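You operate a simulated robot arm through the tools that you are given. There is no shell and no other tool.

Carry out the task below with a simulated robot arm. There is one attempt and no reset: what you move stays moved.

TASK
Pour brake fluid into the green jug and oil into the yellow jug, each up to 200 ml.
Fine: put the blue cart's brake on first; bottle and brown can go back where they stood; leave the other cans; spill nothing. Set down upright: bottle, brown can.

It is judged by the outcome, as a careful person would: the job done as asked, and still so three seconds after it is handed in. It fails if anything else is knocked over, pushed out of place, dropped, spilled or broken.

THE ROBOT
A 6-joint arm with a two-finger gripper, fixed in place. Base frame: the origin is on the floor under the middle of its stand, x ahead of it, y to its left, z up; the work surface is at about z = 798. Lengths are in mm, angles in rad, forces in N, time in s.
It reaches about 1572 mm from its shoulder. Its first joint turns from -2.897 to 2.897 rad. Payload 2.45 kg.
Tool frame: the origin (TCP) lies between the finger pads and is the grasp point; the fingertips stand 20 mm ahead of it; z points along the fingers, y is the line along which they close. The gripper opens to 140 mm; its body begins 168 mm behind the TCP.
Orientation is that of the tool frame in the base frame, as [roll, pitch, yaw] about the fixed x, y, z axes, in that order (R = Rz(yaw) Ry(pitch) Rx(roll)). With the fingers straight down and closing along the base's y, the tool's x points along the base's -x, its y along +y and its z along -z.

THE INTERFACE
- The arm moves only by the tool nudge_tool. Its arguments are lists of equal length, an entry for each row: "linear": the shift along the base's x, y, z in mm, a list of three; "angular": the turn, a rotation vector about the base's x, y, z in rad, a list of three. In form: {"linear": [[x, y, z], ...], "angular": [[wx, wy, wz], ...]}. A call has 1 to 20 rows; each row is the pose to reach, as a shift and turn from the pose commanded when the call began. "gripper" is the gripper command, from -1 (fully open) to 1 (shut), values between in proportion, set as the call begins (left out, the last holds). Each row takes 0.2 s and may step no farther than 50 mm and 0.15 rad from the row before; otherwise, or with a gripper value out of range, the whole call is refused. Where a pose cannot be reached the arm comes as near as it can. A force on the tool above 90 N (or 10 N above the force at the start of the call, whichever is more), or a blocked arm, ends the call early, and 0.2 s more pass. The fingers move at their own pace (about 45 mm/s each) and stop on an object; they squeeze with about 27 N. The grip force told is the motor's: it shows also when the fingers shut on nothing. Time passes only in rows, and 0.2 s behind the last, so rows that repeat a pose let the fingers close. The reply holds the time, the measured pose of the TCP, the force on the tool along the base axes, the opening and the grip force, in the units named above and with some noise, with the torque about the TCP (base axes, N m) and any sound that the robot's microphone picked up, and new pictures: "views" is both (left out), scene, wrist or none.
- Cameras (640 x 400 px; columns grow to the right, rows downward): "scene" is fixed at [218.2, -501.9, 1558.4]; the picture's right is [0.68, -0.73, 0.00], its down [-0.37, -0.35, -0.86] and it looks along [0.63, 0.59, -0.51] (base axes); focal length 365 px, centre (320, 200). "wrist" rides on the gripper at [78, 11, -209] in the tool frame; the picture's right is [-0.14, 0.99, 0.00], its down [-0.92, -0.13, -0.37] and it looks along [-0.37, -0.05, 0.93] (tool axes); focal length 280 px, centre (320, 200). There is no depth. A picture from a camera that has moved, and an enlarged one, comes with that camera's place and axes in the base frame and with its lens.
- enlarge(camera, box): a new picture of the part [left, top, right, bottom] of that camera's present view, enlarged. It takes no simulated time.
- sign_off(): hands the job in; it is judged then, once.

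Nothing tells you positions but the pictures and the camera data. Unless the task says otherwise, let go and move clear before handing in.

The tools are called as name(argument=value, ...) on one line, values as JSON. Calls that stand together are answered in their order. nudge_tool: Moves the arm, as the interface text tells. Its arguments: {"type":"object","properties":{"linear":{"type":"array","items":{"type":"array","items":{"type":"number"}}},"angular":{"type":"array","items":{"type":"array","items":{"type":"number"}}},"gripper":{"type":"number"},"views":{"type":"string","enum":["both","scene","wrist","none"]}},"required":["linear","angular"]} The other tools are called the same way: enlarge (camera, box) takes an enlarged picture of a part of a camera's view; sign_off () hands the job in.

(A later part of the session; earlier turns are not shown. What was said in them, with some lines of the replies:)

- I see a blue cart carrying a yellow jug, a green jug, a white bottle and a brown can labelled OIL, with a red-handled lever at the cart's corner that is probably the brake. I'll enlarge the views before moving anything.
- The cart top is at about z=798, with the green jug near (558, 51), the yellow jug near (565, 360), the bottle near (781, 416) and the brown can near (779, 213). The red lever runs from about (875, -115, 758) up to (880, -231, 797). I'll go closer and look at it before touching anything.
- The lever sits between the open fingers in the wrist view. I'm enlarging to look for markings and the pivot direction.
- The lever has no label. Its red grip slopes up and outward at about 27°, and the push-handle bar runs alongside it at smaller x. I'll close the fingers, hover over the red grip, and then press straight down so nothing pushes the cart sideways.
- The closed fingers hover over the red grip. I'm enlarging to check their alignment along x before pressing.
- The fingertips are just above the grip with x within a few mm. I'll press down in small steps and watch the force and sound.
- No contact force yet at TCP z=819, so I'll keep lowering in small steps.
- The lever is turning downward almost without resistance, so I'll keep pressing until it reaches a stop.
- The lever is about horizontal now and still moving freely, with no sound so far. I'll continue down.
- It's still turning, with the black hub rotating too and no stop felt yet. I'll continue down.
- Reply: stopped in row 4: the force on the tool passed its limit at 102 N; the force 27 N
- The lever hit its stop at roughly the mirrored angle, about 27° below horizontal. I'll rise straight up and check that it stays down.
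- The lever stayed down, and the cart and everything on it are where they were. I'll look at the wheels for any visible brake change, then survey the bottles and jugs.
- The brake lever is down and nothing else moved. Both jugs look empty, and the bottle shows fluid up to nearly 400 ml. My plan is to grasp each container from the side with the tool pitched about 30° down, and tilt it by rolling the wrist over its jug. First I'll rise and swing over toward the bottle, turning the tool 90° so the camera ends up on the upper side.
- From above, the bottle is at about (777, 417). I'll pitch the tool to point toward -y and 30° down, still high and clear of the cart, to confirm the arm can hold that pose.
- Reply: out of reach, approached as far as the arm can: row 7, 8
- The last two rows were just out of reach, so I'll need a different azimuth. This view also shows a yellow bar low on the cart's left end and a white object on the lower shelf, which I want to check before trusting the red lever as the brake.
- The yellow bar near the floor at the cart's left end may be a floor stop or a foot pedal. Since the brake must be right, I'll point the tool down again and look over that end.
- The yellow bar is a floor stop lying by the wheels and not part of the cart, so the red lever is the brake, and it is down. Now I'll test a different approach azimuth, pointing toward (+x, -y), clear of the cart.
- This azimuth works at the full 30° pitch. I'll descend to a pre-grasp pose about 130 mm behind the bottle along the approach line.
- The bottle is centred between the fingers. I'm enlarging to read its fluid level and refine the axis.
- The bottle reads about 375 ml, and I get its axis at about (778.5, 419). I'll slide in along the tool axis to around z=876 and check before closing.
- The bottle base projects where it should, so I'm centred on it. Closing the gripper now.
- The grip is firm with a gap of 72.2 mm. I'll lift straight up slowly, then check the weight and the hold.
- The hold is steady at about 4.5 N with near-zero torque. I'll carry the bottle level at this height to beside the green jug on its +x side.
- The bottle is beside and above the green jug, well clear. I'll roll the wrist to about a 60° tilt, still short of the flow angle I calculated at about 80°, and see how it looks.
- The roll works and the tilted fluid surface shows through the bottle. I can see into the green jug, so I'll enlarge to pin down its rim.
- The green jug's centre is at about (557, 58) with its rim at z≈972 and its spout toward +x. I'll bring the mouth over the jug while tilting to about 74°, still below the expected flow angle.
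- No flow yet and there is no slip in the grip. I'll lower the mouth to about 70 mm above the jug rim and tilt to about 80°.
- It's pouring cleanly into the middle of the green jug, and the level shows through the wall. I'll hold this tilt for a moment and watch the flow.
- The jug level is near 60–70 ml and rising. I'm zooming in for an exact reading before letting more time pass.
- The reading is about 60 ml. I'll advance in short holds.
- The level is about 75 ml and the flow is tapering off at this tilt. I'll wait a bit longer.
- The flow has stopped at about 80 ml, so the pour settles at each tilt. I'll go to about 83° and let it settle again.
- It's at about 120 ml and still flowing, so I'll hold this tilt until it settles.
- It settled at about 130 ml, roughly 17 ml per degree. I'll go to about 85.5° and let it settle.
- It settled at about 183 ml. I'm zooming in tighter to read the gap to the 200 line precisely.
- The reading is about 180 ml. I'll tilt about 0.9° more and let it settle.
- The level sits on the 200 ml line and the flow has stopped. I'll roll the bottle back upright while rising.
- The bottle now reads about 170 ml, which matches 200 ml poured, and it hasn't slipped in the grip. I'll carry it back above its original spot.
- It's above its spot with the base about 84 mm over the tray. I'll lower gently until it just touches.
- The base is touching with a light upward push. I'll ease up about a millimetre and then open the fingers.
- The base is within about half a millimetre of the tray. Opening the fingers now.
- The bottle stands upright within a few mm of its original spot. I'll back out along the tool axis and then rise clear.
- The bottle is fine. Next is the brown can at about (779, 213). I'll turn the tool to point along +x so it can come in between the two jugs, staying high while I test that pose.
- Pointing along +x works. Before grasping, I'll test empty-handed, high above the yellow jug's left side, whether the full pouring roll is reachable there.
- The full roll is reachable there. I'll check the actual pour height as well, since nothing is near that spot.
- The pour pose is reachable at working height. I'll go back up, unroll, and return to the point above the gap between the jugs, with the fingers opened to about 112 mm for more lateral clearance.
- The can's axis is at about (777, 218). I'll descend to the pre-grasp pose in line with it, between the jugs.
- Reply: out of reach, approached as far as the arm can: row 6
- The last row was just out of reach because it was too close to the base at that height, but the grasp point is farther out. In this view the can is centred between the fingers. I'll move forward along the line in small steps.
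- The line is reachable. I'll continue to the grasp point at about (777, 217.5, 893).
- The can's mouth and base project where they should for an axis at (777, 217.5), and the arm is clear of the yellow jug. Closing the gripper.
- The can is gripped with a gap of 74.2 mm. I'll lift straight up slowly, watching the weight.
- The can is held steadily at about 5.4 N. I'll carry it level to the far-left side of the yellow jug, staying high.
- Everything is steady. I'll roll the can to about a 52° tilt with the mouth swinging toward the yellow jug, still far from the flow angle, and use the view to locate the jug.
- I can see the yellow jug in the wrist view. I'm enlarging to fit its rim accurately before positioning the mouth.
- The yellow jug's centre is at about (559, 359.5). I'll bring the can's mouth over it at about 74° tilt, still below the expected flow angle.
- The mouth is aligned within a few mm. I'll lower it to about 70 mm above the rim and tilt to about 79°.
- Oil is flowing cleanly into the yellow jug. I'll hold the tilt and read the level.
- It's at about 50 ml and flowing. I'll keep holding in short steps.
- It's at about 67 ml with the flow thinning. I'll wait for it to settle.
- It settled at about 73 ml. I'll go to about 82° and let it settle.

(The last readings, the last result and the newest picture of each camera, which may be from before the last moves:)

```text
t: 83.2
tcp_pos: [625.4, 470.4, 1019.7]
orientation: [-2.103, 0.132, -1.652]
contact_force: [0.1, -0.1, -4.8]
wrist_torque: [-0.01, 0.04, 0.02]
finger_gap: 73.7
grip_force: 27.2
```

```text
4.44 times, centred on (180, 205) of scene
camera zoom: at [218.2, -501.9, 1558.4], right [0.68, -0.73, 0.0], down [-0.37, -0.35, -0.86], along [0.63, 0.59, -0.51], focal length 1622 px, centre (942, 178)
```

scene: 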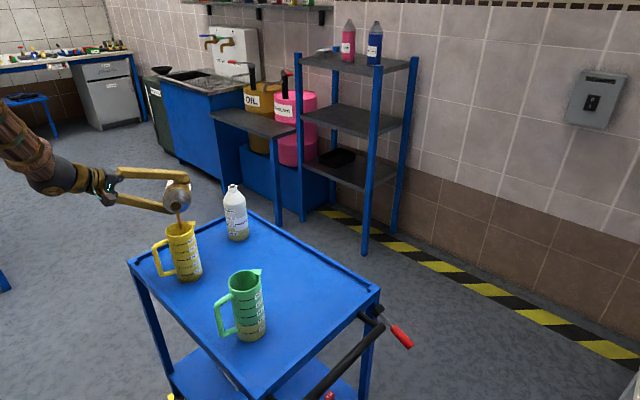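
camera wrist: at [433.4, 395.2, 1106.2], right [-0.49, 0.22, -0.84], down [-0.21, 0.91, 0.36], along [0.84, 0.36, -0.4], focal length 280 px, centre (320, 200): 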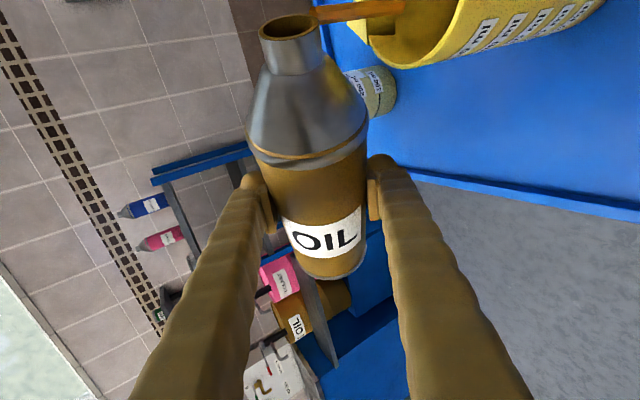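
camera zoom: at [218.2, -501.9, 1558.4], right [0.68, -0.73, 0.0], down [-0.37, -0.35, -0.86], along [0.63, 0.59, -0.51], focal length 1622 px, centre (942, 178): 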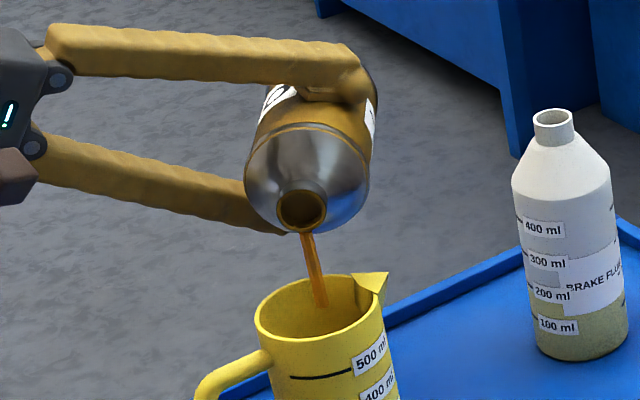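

It's at about 123 ml and still flowing, so I'll wait for it to settle at this tilt.

nudge_tool(linear=[[0, 0, 0], [0, 0, 0], [0, 0, 0], [0, 0, 0], [0, 0, 0]], angular=[[0, 0, 0], [0, 0, 0], [0, 0, 0], [0, 0, 0], [0, 0, 0]], gripper=1, views="none")

enlarge(camera="scene", box=[180, 245, 206, 286])

enlarge(camera="scene", box=[140, 160, 220, 250])

```text
t: 84.4
tcp_pos: [626.4, 471.8, 1021.0]
orientation: [-2.104, 0.136, -1.65]
contact_force: [-0.1, -0.1, -3.5]
wrist_torque: [0.02, 0.02, -0.02]
finger_gap: 73.7
grip_force: 27.0
```

```text
9.76 times, centred on (193, 266) of scene
camera zoom: at [218.2, -501.9, 1558.4], right [0.68, -0.73, 0.0], down [-0.37, -0.35, -0.86], along [0.63, 0.59, -0.51], focal length 3560 px, centre (1559, -439)
```

zoom: 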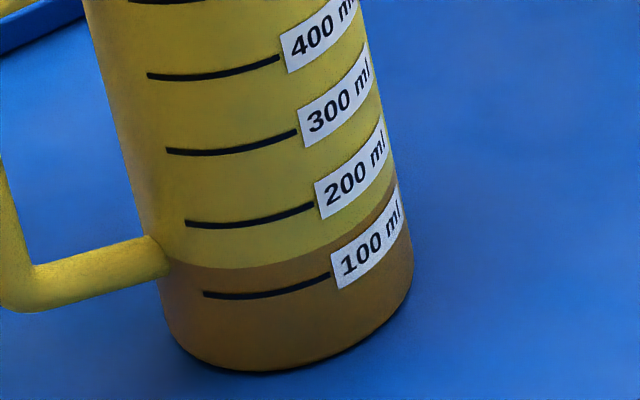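

```text
4.44 times, centred on (180, 205) of scene
camera zoom: at [218.2, -501.9, 1558.4], right [0.68, -0.73, 0.0], down [-0.37, -0.35, -0.86], along [0.63, 0.59, -0.51], focal length 1622 px, centre (942, 178)
```

zoom: 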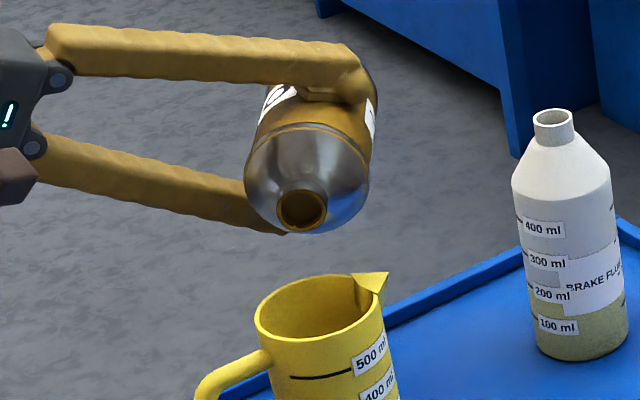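

It settled at about 139 ml, roughly 22 ml per degree. I'll go to about 84° and let it settle.

nudge_tool(linear=[[1.2, -0.4, 2.1], [2.5, -0.9, 4.3], [2.5, -0.9, 4.3], [2.5, -0.9, 4.3], [2.5, -0.9, 4.3], [2.5, -0.9, 4.3], [2.5, -0.9, 4.3], [2.5, -0.9, 4.3], [2.5, -0.9, 4.3], [2.5, -0.9, 4.3]], angular=[[0.0205, 0, -0.012], [0.041, 0, -0.024], [0.041, 0, -0.024], [0.041, 0, -0.024], [0.041, 0, -0.024], [0.041, 0, -0.024], [0.041, 0, -0.024], [0.041, 0, -0.024], [0.041, 0, -0.024], [0.041, 0, -0.024]], gripper=1, views="none")

enlarge(camera="scene", box=[184, 255, 206, 275])

enlarge(camera="scene", box=[140, 160, 220, 250])

```text
t: 86.6
tcp_pos: [627.6, 470.0, 1025.5]
orientation: [-2.107, 0.175, -1.675]
contact_force: [-0.3, -0.5, -4.4]
wrist_torque: [0.0, 0.0, 0.03]
finger_gap: 73.5
grip_force: 27.4
```

```text
16.00 times, centred on (195, 265) of scene
camera zoom: at [218.2, -501.9, 1558.4], right [0.68, -0.73, 0.0], down [-0.37, -0.35, -0.86], along [0.63, 0.59, -0.51], focal length 5838 px, centre (2320, -840)
```

zoom: 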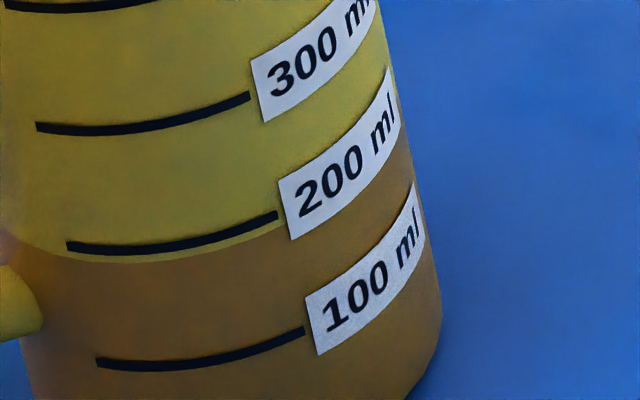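

```text
4.44 times, centred on (180, 205) of scene
camera zoom: at [218.2, -501.9, 1558.4], right [0.68, -0.73, 0.0], down [-0.37, -0.35, -0.86], along [0.63, 0.59, -0.51], focal length 1622 px, centre (942, 178)
```

zoom: 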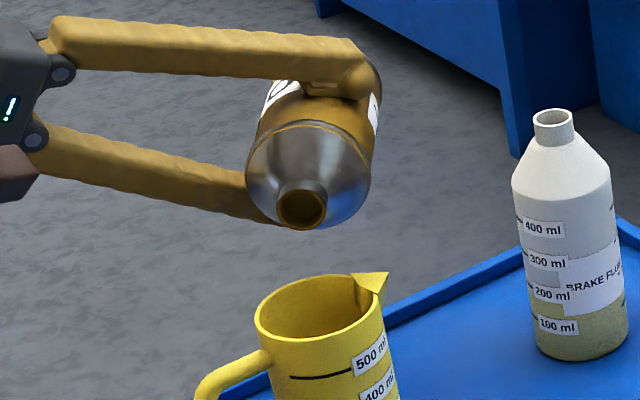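

It settled at about 189 ml. One last small tilt of about 0.45° should bring it to 200.

nudge_tool(linear=[[0.6, -0.2, 1], [0.6, -0.2, 1], [0.6, -0.2, 1], [0.6, -0.2, 1], [0.6, -0.2, 1], [0.6, -0.2, 1], [0.6, -0.2, 1], [0.6, -0.2, 1]], angular=[[0.0091, 0, -0.0053], [0.0091, 0, -0.0053], [0.0091, 0, -0.0053], [0.0091, 0, -0.0053], [0.0091, 0, -0.0053], [0.0091, 0, -0.0053], [0.0091, 0, -0.0053], [0.0091, 0, -0.0053]], gripper=1, views="none")

enlarge(camera="scene", box=[184, 255, 206, 275])

enlarge(camera="scene", box=[140, 160, 220, 250])

```text
t: 88.4
tcp_pos: [628.8, 470.7, 1026.3]
orientation: [-2.108, 0.185, -1.679]
contact_force: [0.7, 0.6, -3.2]
wrist_torque: [0.02, 0.01, 0.01]
finger_gap: 73.6
grip_force: 27.3
```

```text
16.00 times, centred on (195, 265) of scene
camera zoom: at [218.2, -501.9, 1558.4], right [0.68, -0.73, 0.0], down [-0.37, -0.35, -0.86], along [0.63, 0.59, -0.51], focal length 5838 px, centre (2320, -840)
```

zoom: 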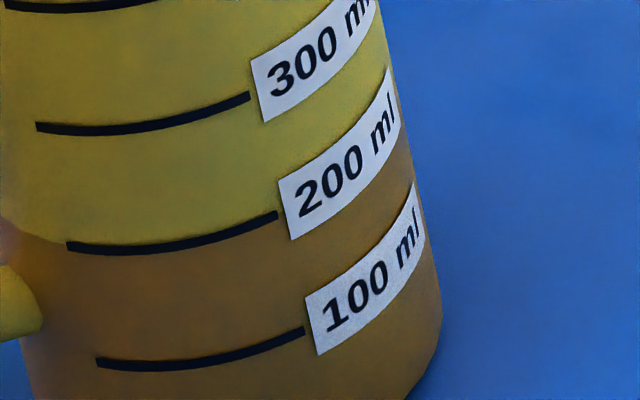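

```text
4.44 times, centred on (180, 205) of scene
camera zoom: at [218.2, -501.9, 1558.4], right [0.68, -0.73, 0.0], down [-0.37, -0.35, -0.86], along [0.63, 0.59, -0.51], focal length 1622 px, centre (942, 178)
```

zoom: 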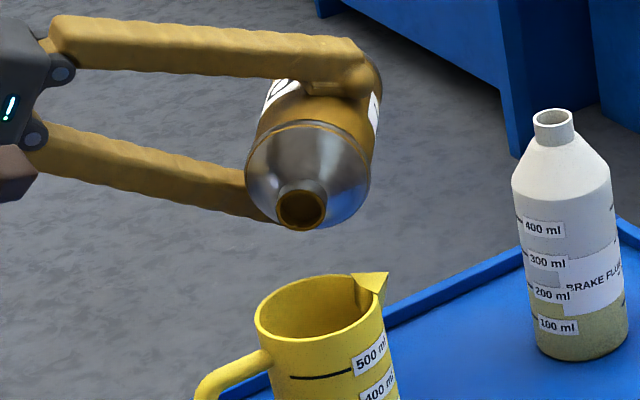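

The oil sits on the 200 ml line and the flow has stopped. I'll roll the can back upright while rising away from the jug.

nudge_tool(linear=[[0.8, 0.7, 9], [1.5, 1.4, 18], [2.3, 2, 27], [3.1, 2.7, 36], [3.8, 3.4, 45], [4.6, 4.1, 54], [5.3, 4.8, 64], [6.1, 5.4, 73], [6.9, 6.1, 82], [7.6, 6.8, 91], [8.4, 7.5, 100], [9.2, 8.1, 109], [9.9, 8.8, 118], [10.7, 9.5, 127]], angular=[[-0.11, 0, 0.0643], [-0.2201, 0, 0.1287], [-0.3301, 0, 0.193], [-0.4401, 0, 0.2574], [-0.5502, 0, 0.3218], [-0.6602, 0, 0.3861], [-0.7702, 0, 0.4505], [-0.8803, 0, 0.5148], [-0.9903, 0, 0.5792], [-1.1004, 0, 0.6435], [-1.2104, 0, 0.7079], [-1.3204, 0, 0.7722], [-1.4305, 0, 0.8366], [-1.5405, 0, 0.9009]], gripper=1)

enlarge(camera="scene", box=[130, 200, 290, 350])

```text
t: 91.4
tcp_pos: [638.9, 481.0, 1152.9]
orientation: [3.141, -1.042, 0.004]
contact_force: [0.2, 0.2, -4.2]
wrist_torque: [0.01, 0.0, 0.01]
finger_gap: 73.6
grip_force: 26.7
camera wrist: at [498.7, 469.6, 1326.4], right [-0.07, -0.99, -0.12], down [-0.78, 0.13, -0.61], along [0.62, 0.05, -0.78], focal length 280 px, centre (320, 200)
```

scene: 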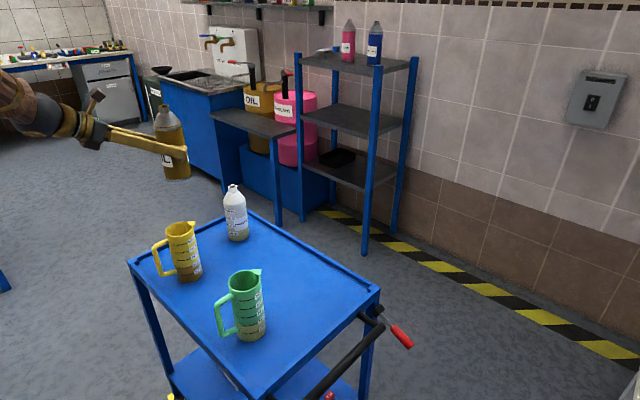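
wrist: 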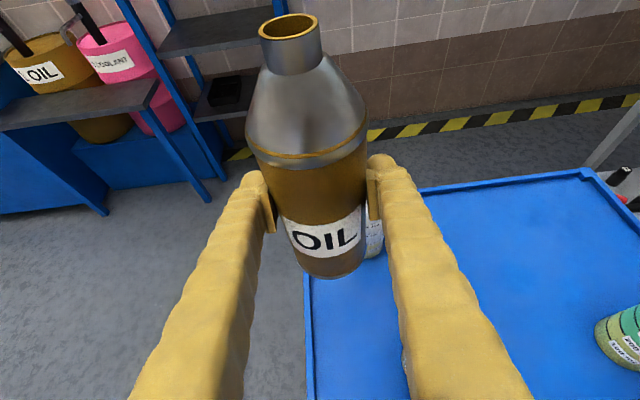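

```text
2.67 times, centred on (210, 275) of scene
camera zoom: at [218.2, -501.9, 1558.4], right [0.68, -0.73, 0.0], down [-0.37, -0.35, -0.86], along [0.63, 0.59, -0.51], focal length 973 px, centre (613, 0)
```

zoom: 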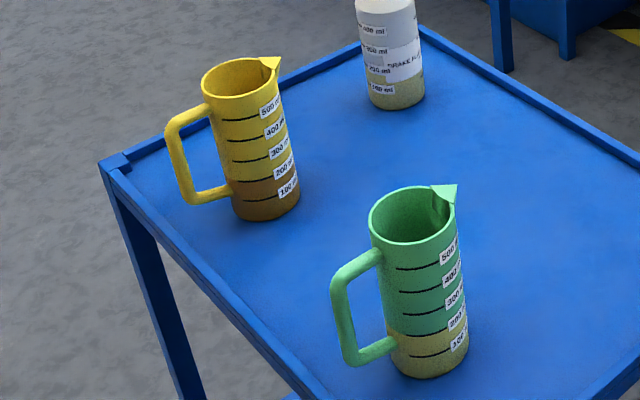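

Both jugs sit at the 200 ml line with no spills. I'll carry the can back above its original spot along the same path.

nudge_tool(linear=[[7, -14, 0], [21, -40, 0], [36, -69, 0], [51, -98, 0], [66, -126, 0], [81, -155, 0], [97, -184, 0], [112, -213, 0], [126, -240, 0], [134, -254, 0], [137.2, -260.2, 0], [137.2, -260.2, -20], [137.2, -260.2, -60], [137.2, -260.2, -105], [137.2, -260.2, -150], [137.2, -260.2, -190], [137.2, -260.2, -210]], angular=[[0, 0, 0], [0, 0, 0], [0, 0, 0], [0, 0, 0], [0, 0, 0], [0, 0, 0], [0, 0, 0], [0, 0, 0], [0, 0, 0], [0, 0, 0], [0, 0, 0], [0, 0, 0], [0, 0, 0], [0, 0, 0], [0, 0, 0], [0, 0, 0], [0, 0, 0]], gripper=1)

enlarge(camera="scene", box=[120, 170, 320, 295])

```text
t: 95.0
tcp_pos: [775.2, 219.8, 941.2]
orientation: [-3.138, -1.043, -0.002]
contact_force: [-0.8, 0.3, -3.0]
wrist_torque: [-0.02, 0.0, 0.02]
finger_gap: 73.5
grip_force: 27.1
camera wrist: at [634.3, 208.2, 1114.1], right [-0.07, -0.99, -0.12], down [-0.78, 0.13, -0.61], along [0.62, 0.05, -0.78], focal length 280 px, centre (320, 200)
```

scene: 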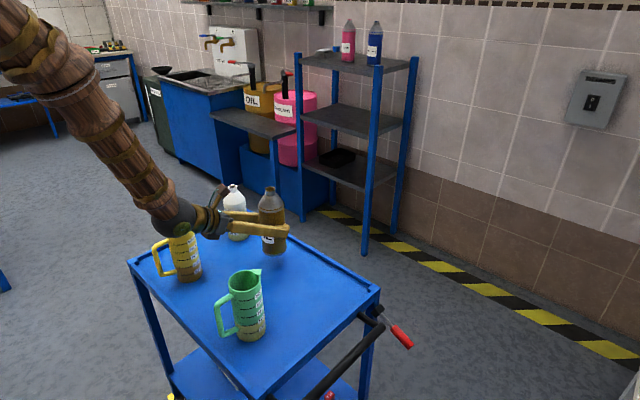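
wrist: 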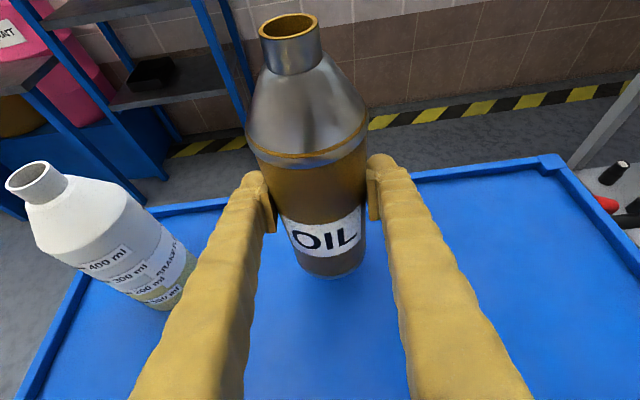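

```text
3.20 times, centred on (220, 232) of scene
camera zoom: at [218.2, -501.9, 1558.4], right [0.68, -0.73, 0.0], down [-0.37, -0.35, -0.86], along [0.63, 0.59, -0.51], focal length 1168 px, centre (640, 96)
```

zoom: 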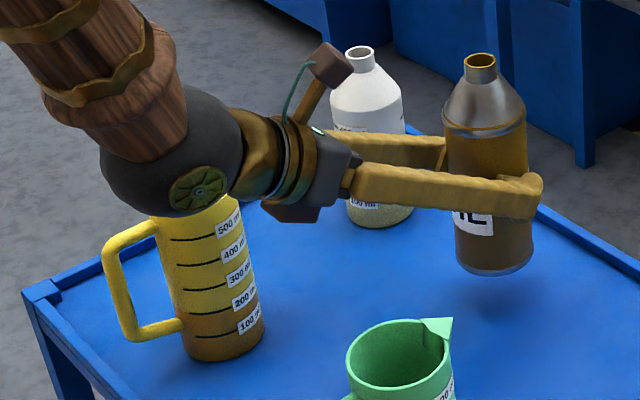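

The can is about 50 mm above its spot. I'll lower it gently and watch for contact.

nudge_tool(linear=[[0, 0, -20], [0, 0, -34], [0, 0, -42], [0, 0, -46], [0, 0, -47.5]], angular=[[0, 0, 0], [0, 0, 0], [0, 0, 0], [0, 0, 0], [0, 0, 0]], gripper=1, views="none")

```text
t: 96.2
tcp_pos: [777.0, 221.1, 895.7]
orientation: [-3.138, -1.042, -0.001]
contact_force: [1.6, 0.2, -4.2]
wrist_torque: [-0.03, 0.02, 0.03]
finger_gap: 73.5
grip_force: 27.5
```

nudge_tool(linear=[[0, 0, -0.7], [0, 0, -1.3]], angular=[[0, 0, 0], [0, 0, 0]], gripper=1, views="none")

enlarge(camera="scene", box=[240, 190, 300, 280])

```text
t: 96.8
tcp_pos: [775.5, 220.5, 892.9]
orientation: [-3.137, -1.04, -0.002]
contact_force: [-0.9, 0.0, -1.7]
wrist_torque: [0.02, 0.01, -0.02]
finger_gap: 73.4
grip_force: 26.9
```

```text
4.44 times, centred on (270, 235) of scene
camera zoom: at [218.2, -501.9, 1558.4], right [0.68, -0.73, 0.0], down [-0.37, -0.35, -0.86], along [0.63, 0.59, -0.51], focal length 1622 px, centre (542, 44)
```

zoom: 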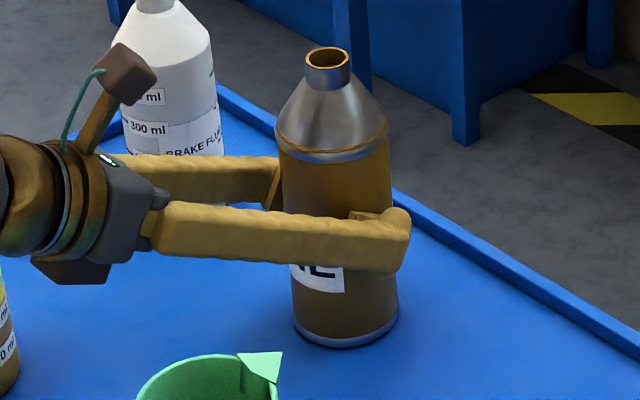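

The can is starting to rest on the tray and lines up with its original position in the image. I'll lower half a millimetre more and release.

nudge_tool(linear=[[0, 0, -0.5]], angular=[[0, 0, 0]], gripper=1, views="none")

nudge_tool(linear=[[0, 0, 0], [0, 0, 0], [0, 0, 0], [0, 0, 0], [0, 0, 0]], angular=[[0, 0, 0], [0, 0, 0], [0, 0, 0], [0, 0, 0], [0, 0, 0]], gripper=-0.6)

enlarge(camera="scene", box=[240, 190, 300, 280])

```text
t: 97.2
tcp_pos: [777.9, 220.1, 893.4]
orientation: [-3.137, -1.042, -0.002]
contact_force: [-1.2, -0.9, 0.9]
wrist_torque: [-0.1, -0.05, -0.01]
finger_gap: 73.6
grip_force: 27.6
```

```text
t: 98.4
tcp_pos: [777.2, 220.1, 892.8]
orientation: [-3.14, -1.043, -0.002]
contact_force: [1.0, 0.4, 0.0]
wrist_torque: [0.01, 0.02, -0.01]
finger_gap: 111.6
grip_force: 0.1
camera wrist: at [635.9, 208.8, 1066.5], right [-0.07, -0.99, -0.12], down [-0.78, 0.13, -0.61], along [0.62, 0.05, -0.78], focal length 280 px, centre (320, 200)
```

scene: 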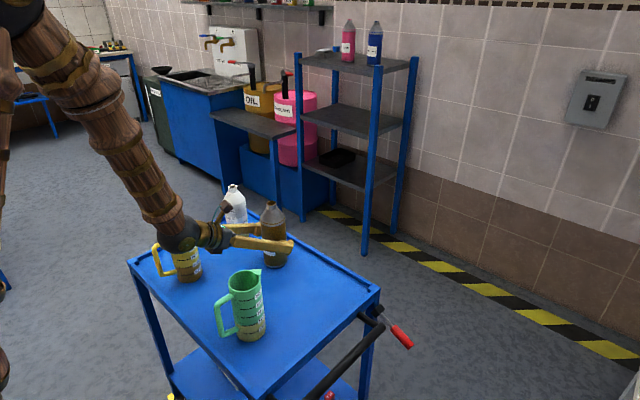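
wrist: 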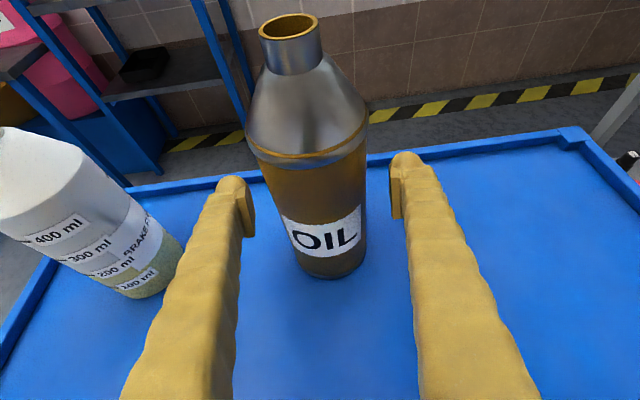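

```text
4.44 times, centred on (270, 235) of scene
camera zoom: at [218.2, -501.9, 1558.4], right [0.68, -0.73, 0.0], down [-0.37, -0.35, -0.86], along [0.63, 0.59, -0.51], focal length 1622 px, centre (542, 44)
```

zoom: 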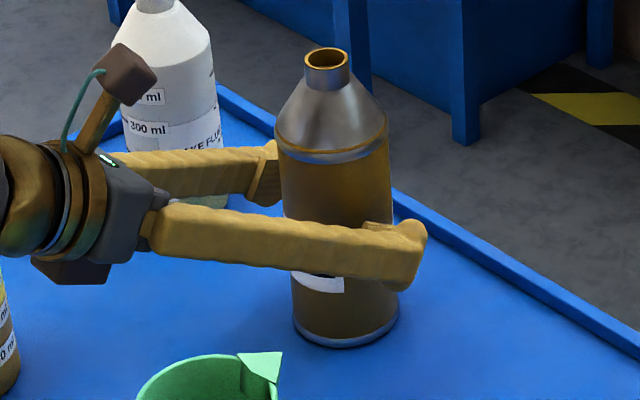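

The can is released and upright. I'll back out along the tool axis and then rise straight up, clear of everything.

nudge_tool(linear=[[-12, 0, 7], [-28, 0, 16.4], [-45, 0, 26.3], [-62, 0, 36.3], [-82, 0, 48], [-82, 0, 85], [-82, 0, 130], [-82, 0, 175], [-82, 0, 220], [-82, 0, 265], [-82, 0, 310]], angular=[[0, 0, 0], [0, 0, 0], [0, 0, 0], [0, 0, 0], [0, 0, 0], [0, 0, 0], [0, 0, 0], [0, 0, 0], [0, 0, 0], [0, 0, 0], [0, 0, 0]], gripper=-0.6)

enlarge(camera="scene", box=[120, 170, 320, 295])

enlarge(camera="scene", box=[200, 250, 440, 400])

```text
t: 100.8
tcp_pos: [696.6, 219.5, 1203.5]
orientation: [-3.139, -1.041, -0.003]
contact_force: [0.0, 0.4, -0.2]
wrist_torque: [0.0, 0.01, 0.04]
finger_gap: 111.8
grip_force: 0.0
camera wrist: at [554.3, 207.5, 1376.1], right [-0.07, -0.99, -0.12], down [-0.78, 0.13, -0.61], along [0.62, 0.05, -0.78], focal length 280 px, centre (320, 200)
```

scene: 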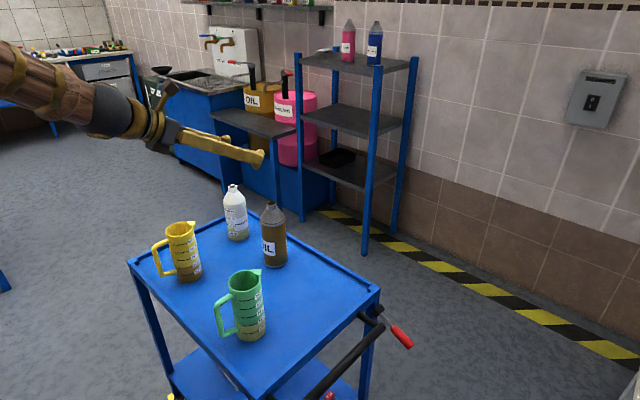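
wrist: 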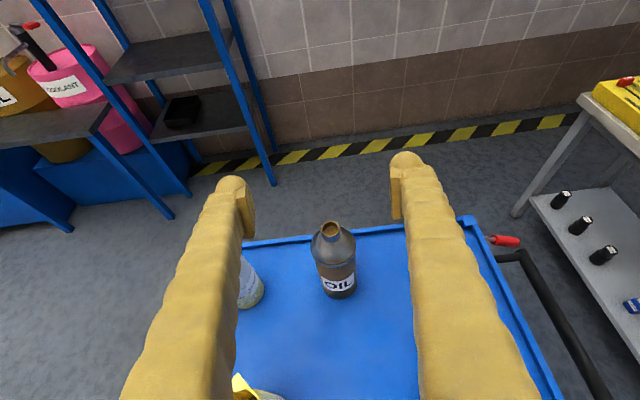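

```text
3.20 times, centred on (220, 232) of scene
camera zoom: at [218.2, -501.9, 1558.4], right [0.68, -0.73, 0.0], down [-0.37, -0.35, -0.86], along [0.63, 0.59, -0.51], focal length 1168 px, centre (640, 96)
```

zoom: 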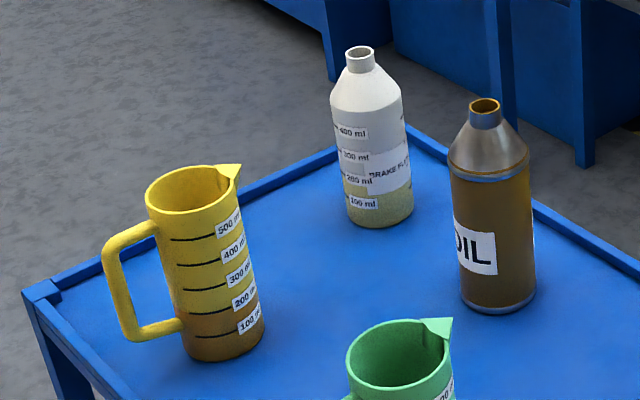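

```text
2.67 times, centred on (320, 325) of scene
camera zoom: at [218.2, -501.9, 1558.4], right [0.68, -0.73, 0.0], down [-0.37, -0.35, -0.86], along [0.63, 0.59, -0.51], focal length 973 px, centre (320, -133)
```

zoom: 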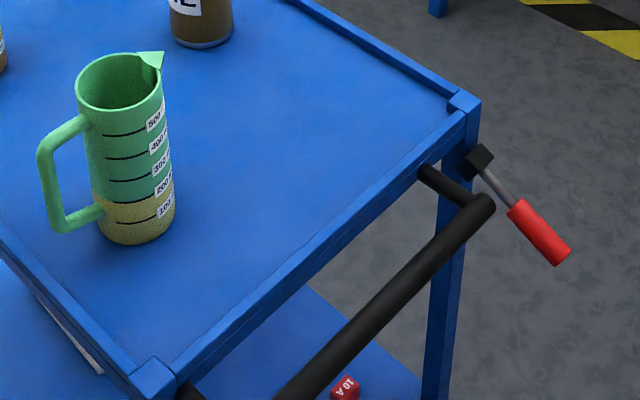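

Everything is in place: the lever is down, the can and bottle are upright on their spots, and no spill is visible. I'll take one final check of both jug levels.

enlarge(camera="scene", box=[184, 255, 206, 275])

enlarge(camera="scene", box=[240, 316, 262, 330])

```text
16.00 times, centred on (195, 265) of scene
camera zoom: at [218.2, -501.9, 1558.4], right [0.68, -0.73, 0.0], down [-0.37, -0.35, -0.86], along [0.63, 0.59, -0.51], focal length 5838 px, centre (2320, -840)
```

zoom: 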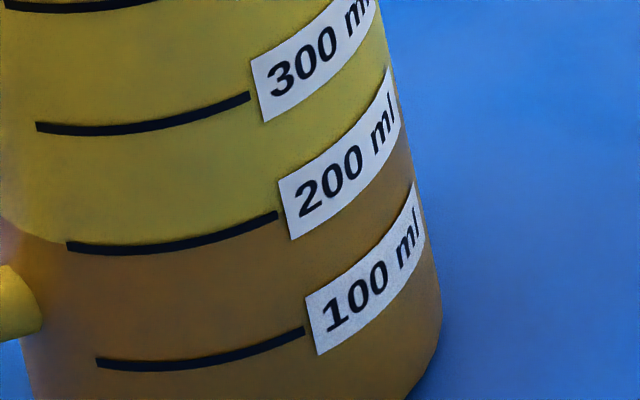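

```text
16.00 times, centred on (251, 323) of scene
camera zoom: at [218.2, -501.9, 1558.4], right [0.68, -0.73, 0.0], down [-0.37, -0.35, -0.86], along [0.63, 0.59, -0.51], focal length 5838 px, centre (1424, -1768)
```

zoom: 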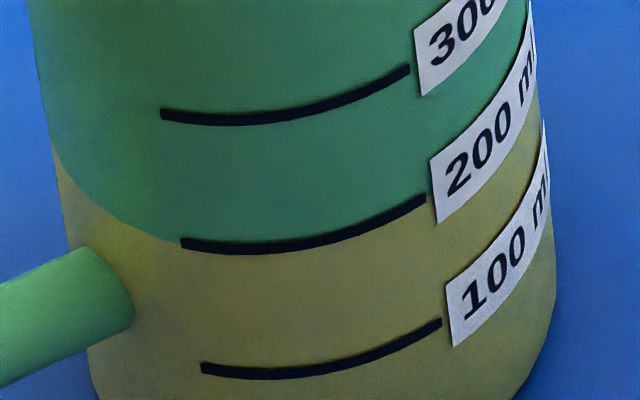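

Both jugs read right on the 200 ml line, the bottle and brown can are back upright on their spots, the brake lever is down, and the arm is clear. I'm handing in the job.

sign_off()

```text
The job is handed in.
```

The job is done and handed in: the green jug holds brake fluid and the yellow jug holds oil, each right on its 200 ml line.

- **Brake:** I pressed the cart's red lever down to its stop before pouring, and it stayed there. It carries no label, so I took it to be the brake. I didn't push the cart to test it, to avoid moving anything.
- **Bottle and brown can:** Both are upright and back where they stood; the bottle is about 3 mm off its original position.
- **Everything else:** I saw no spills, and the other cans and both jugs were not touched. The gripper is empty and the arm is clear of the cart.
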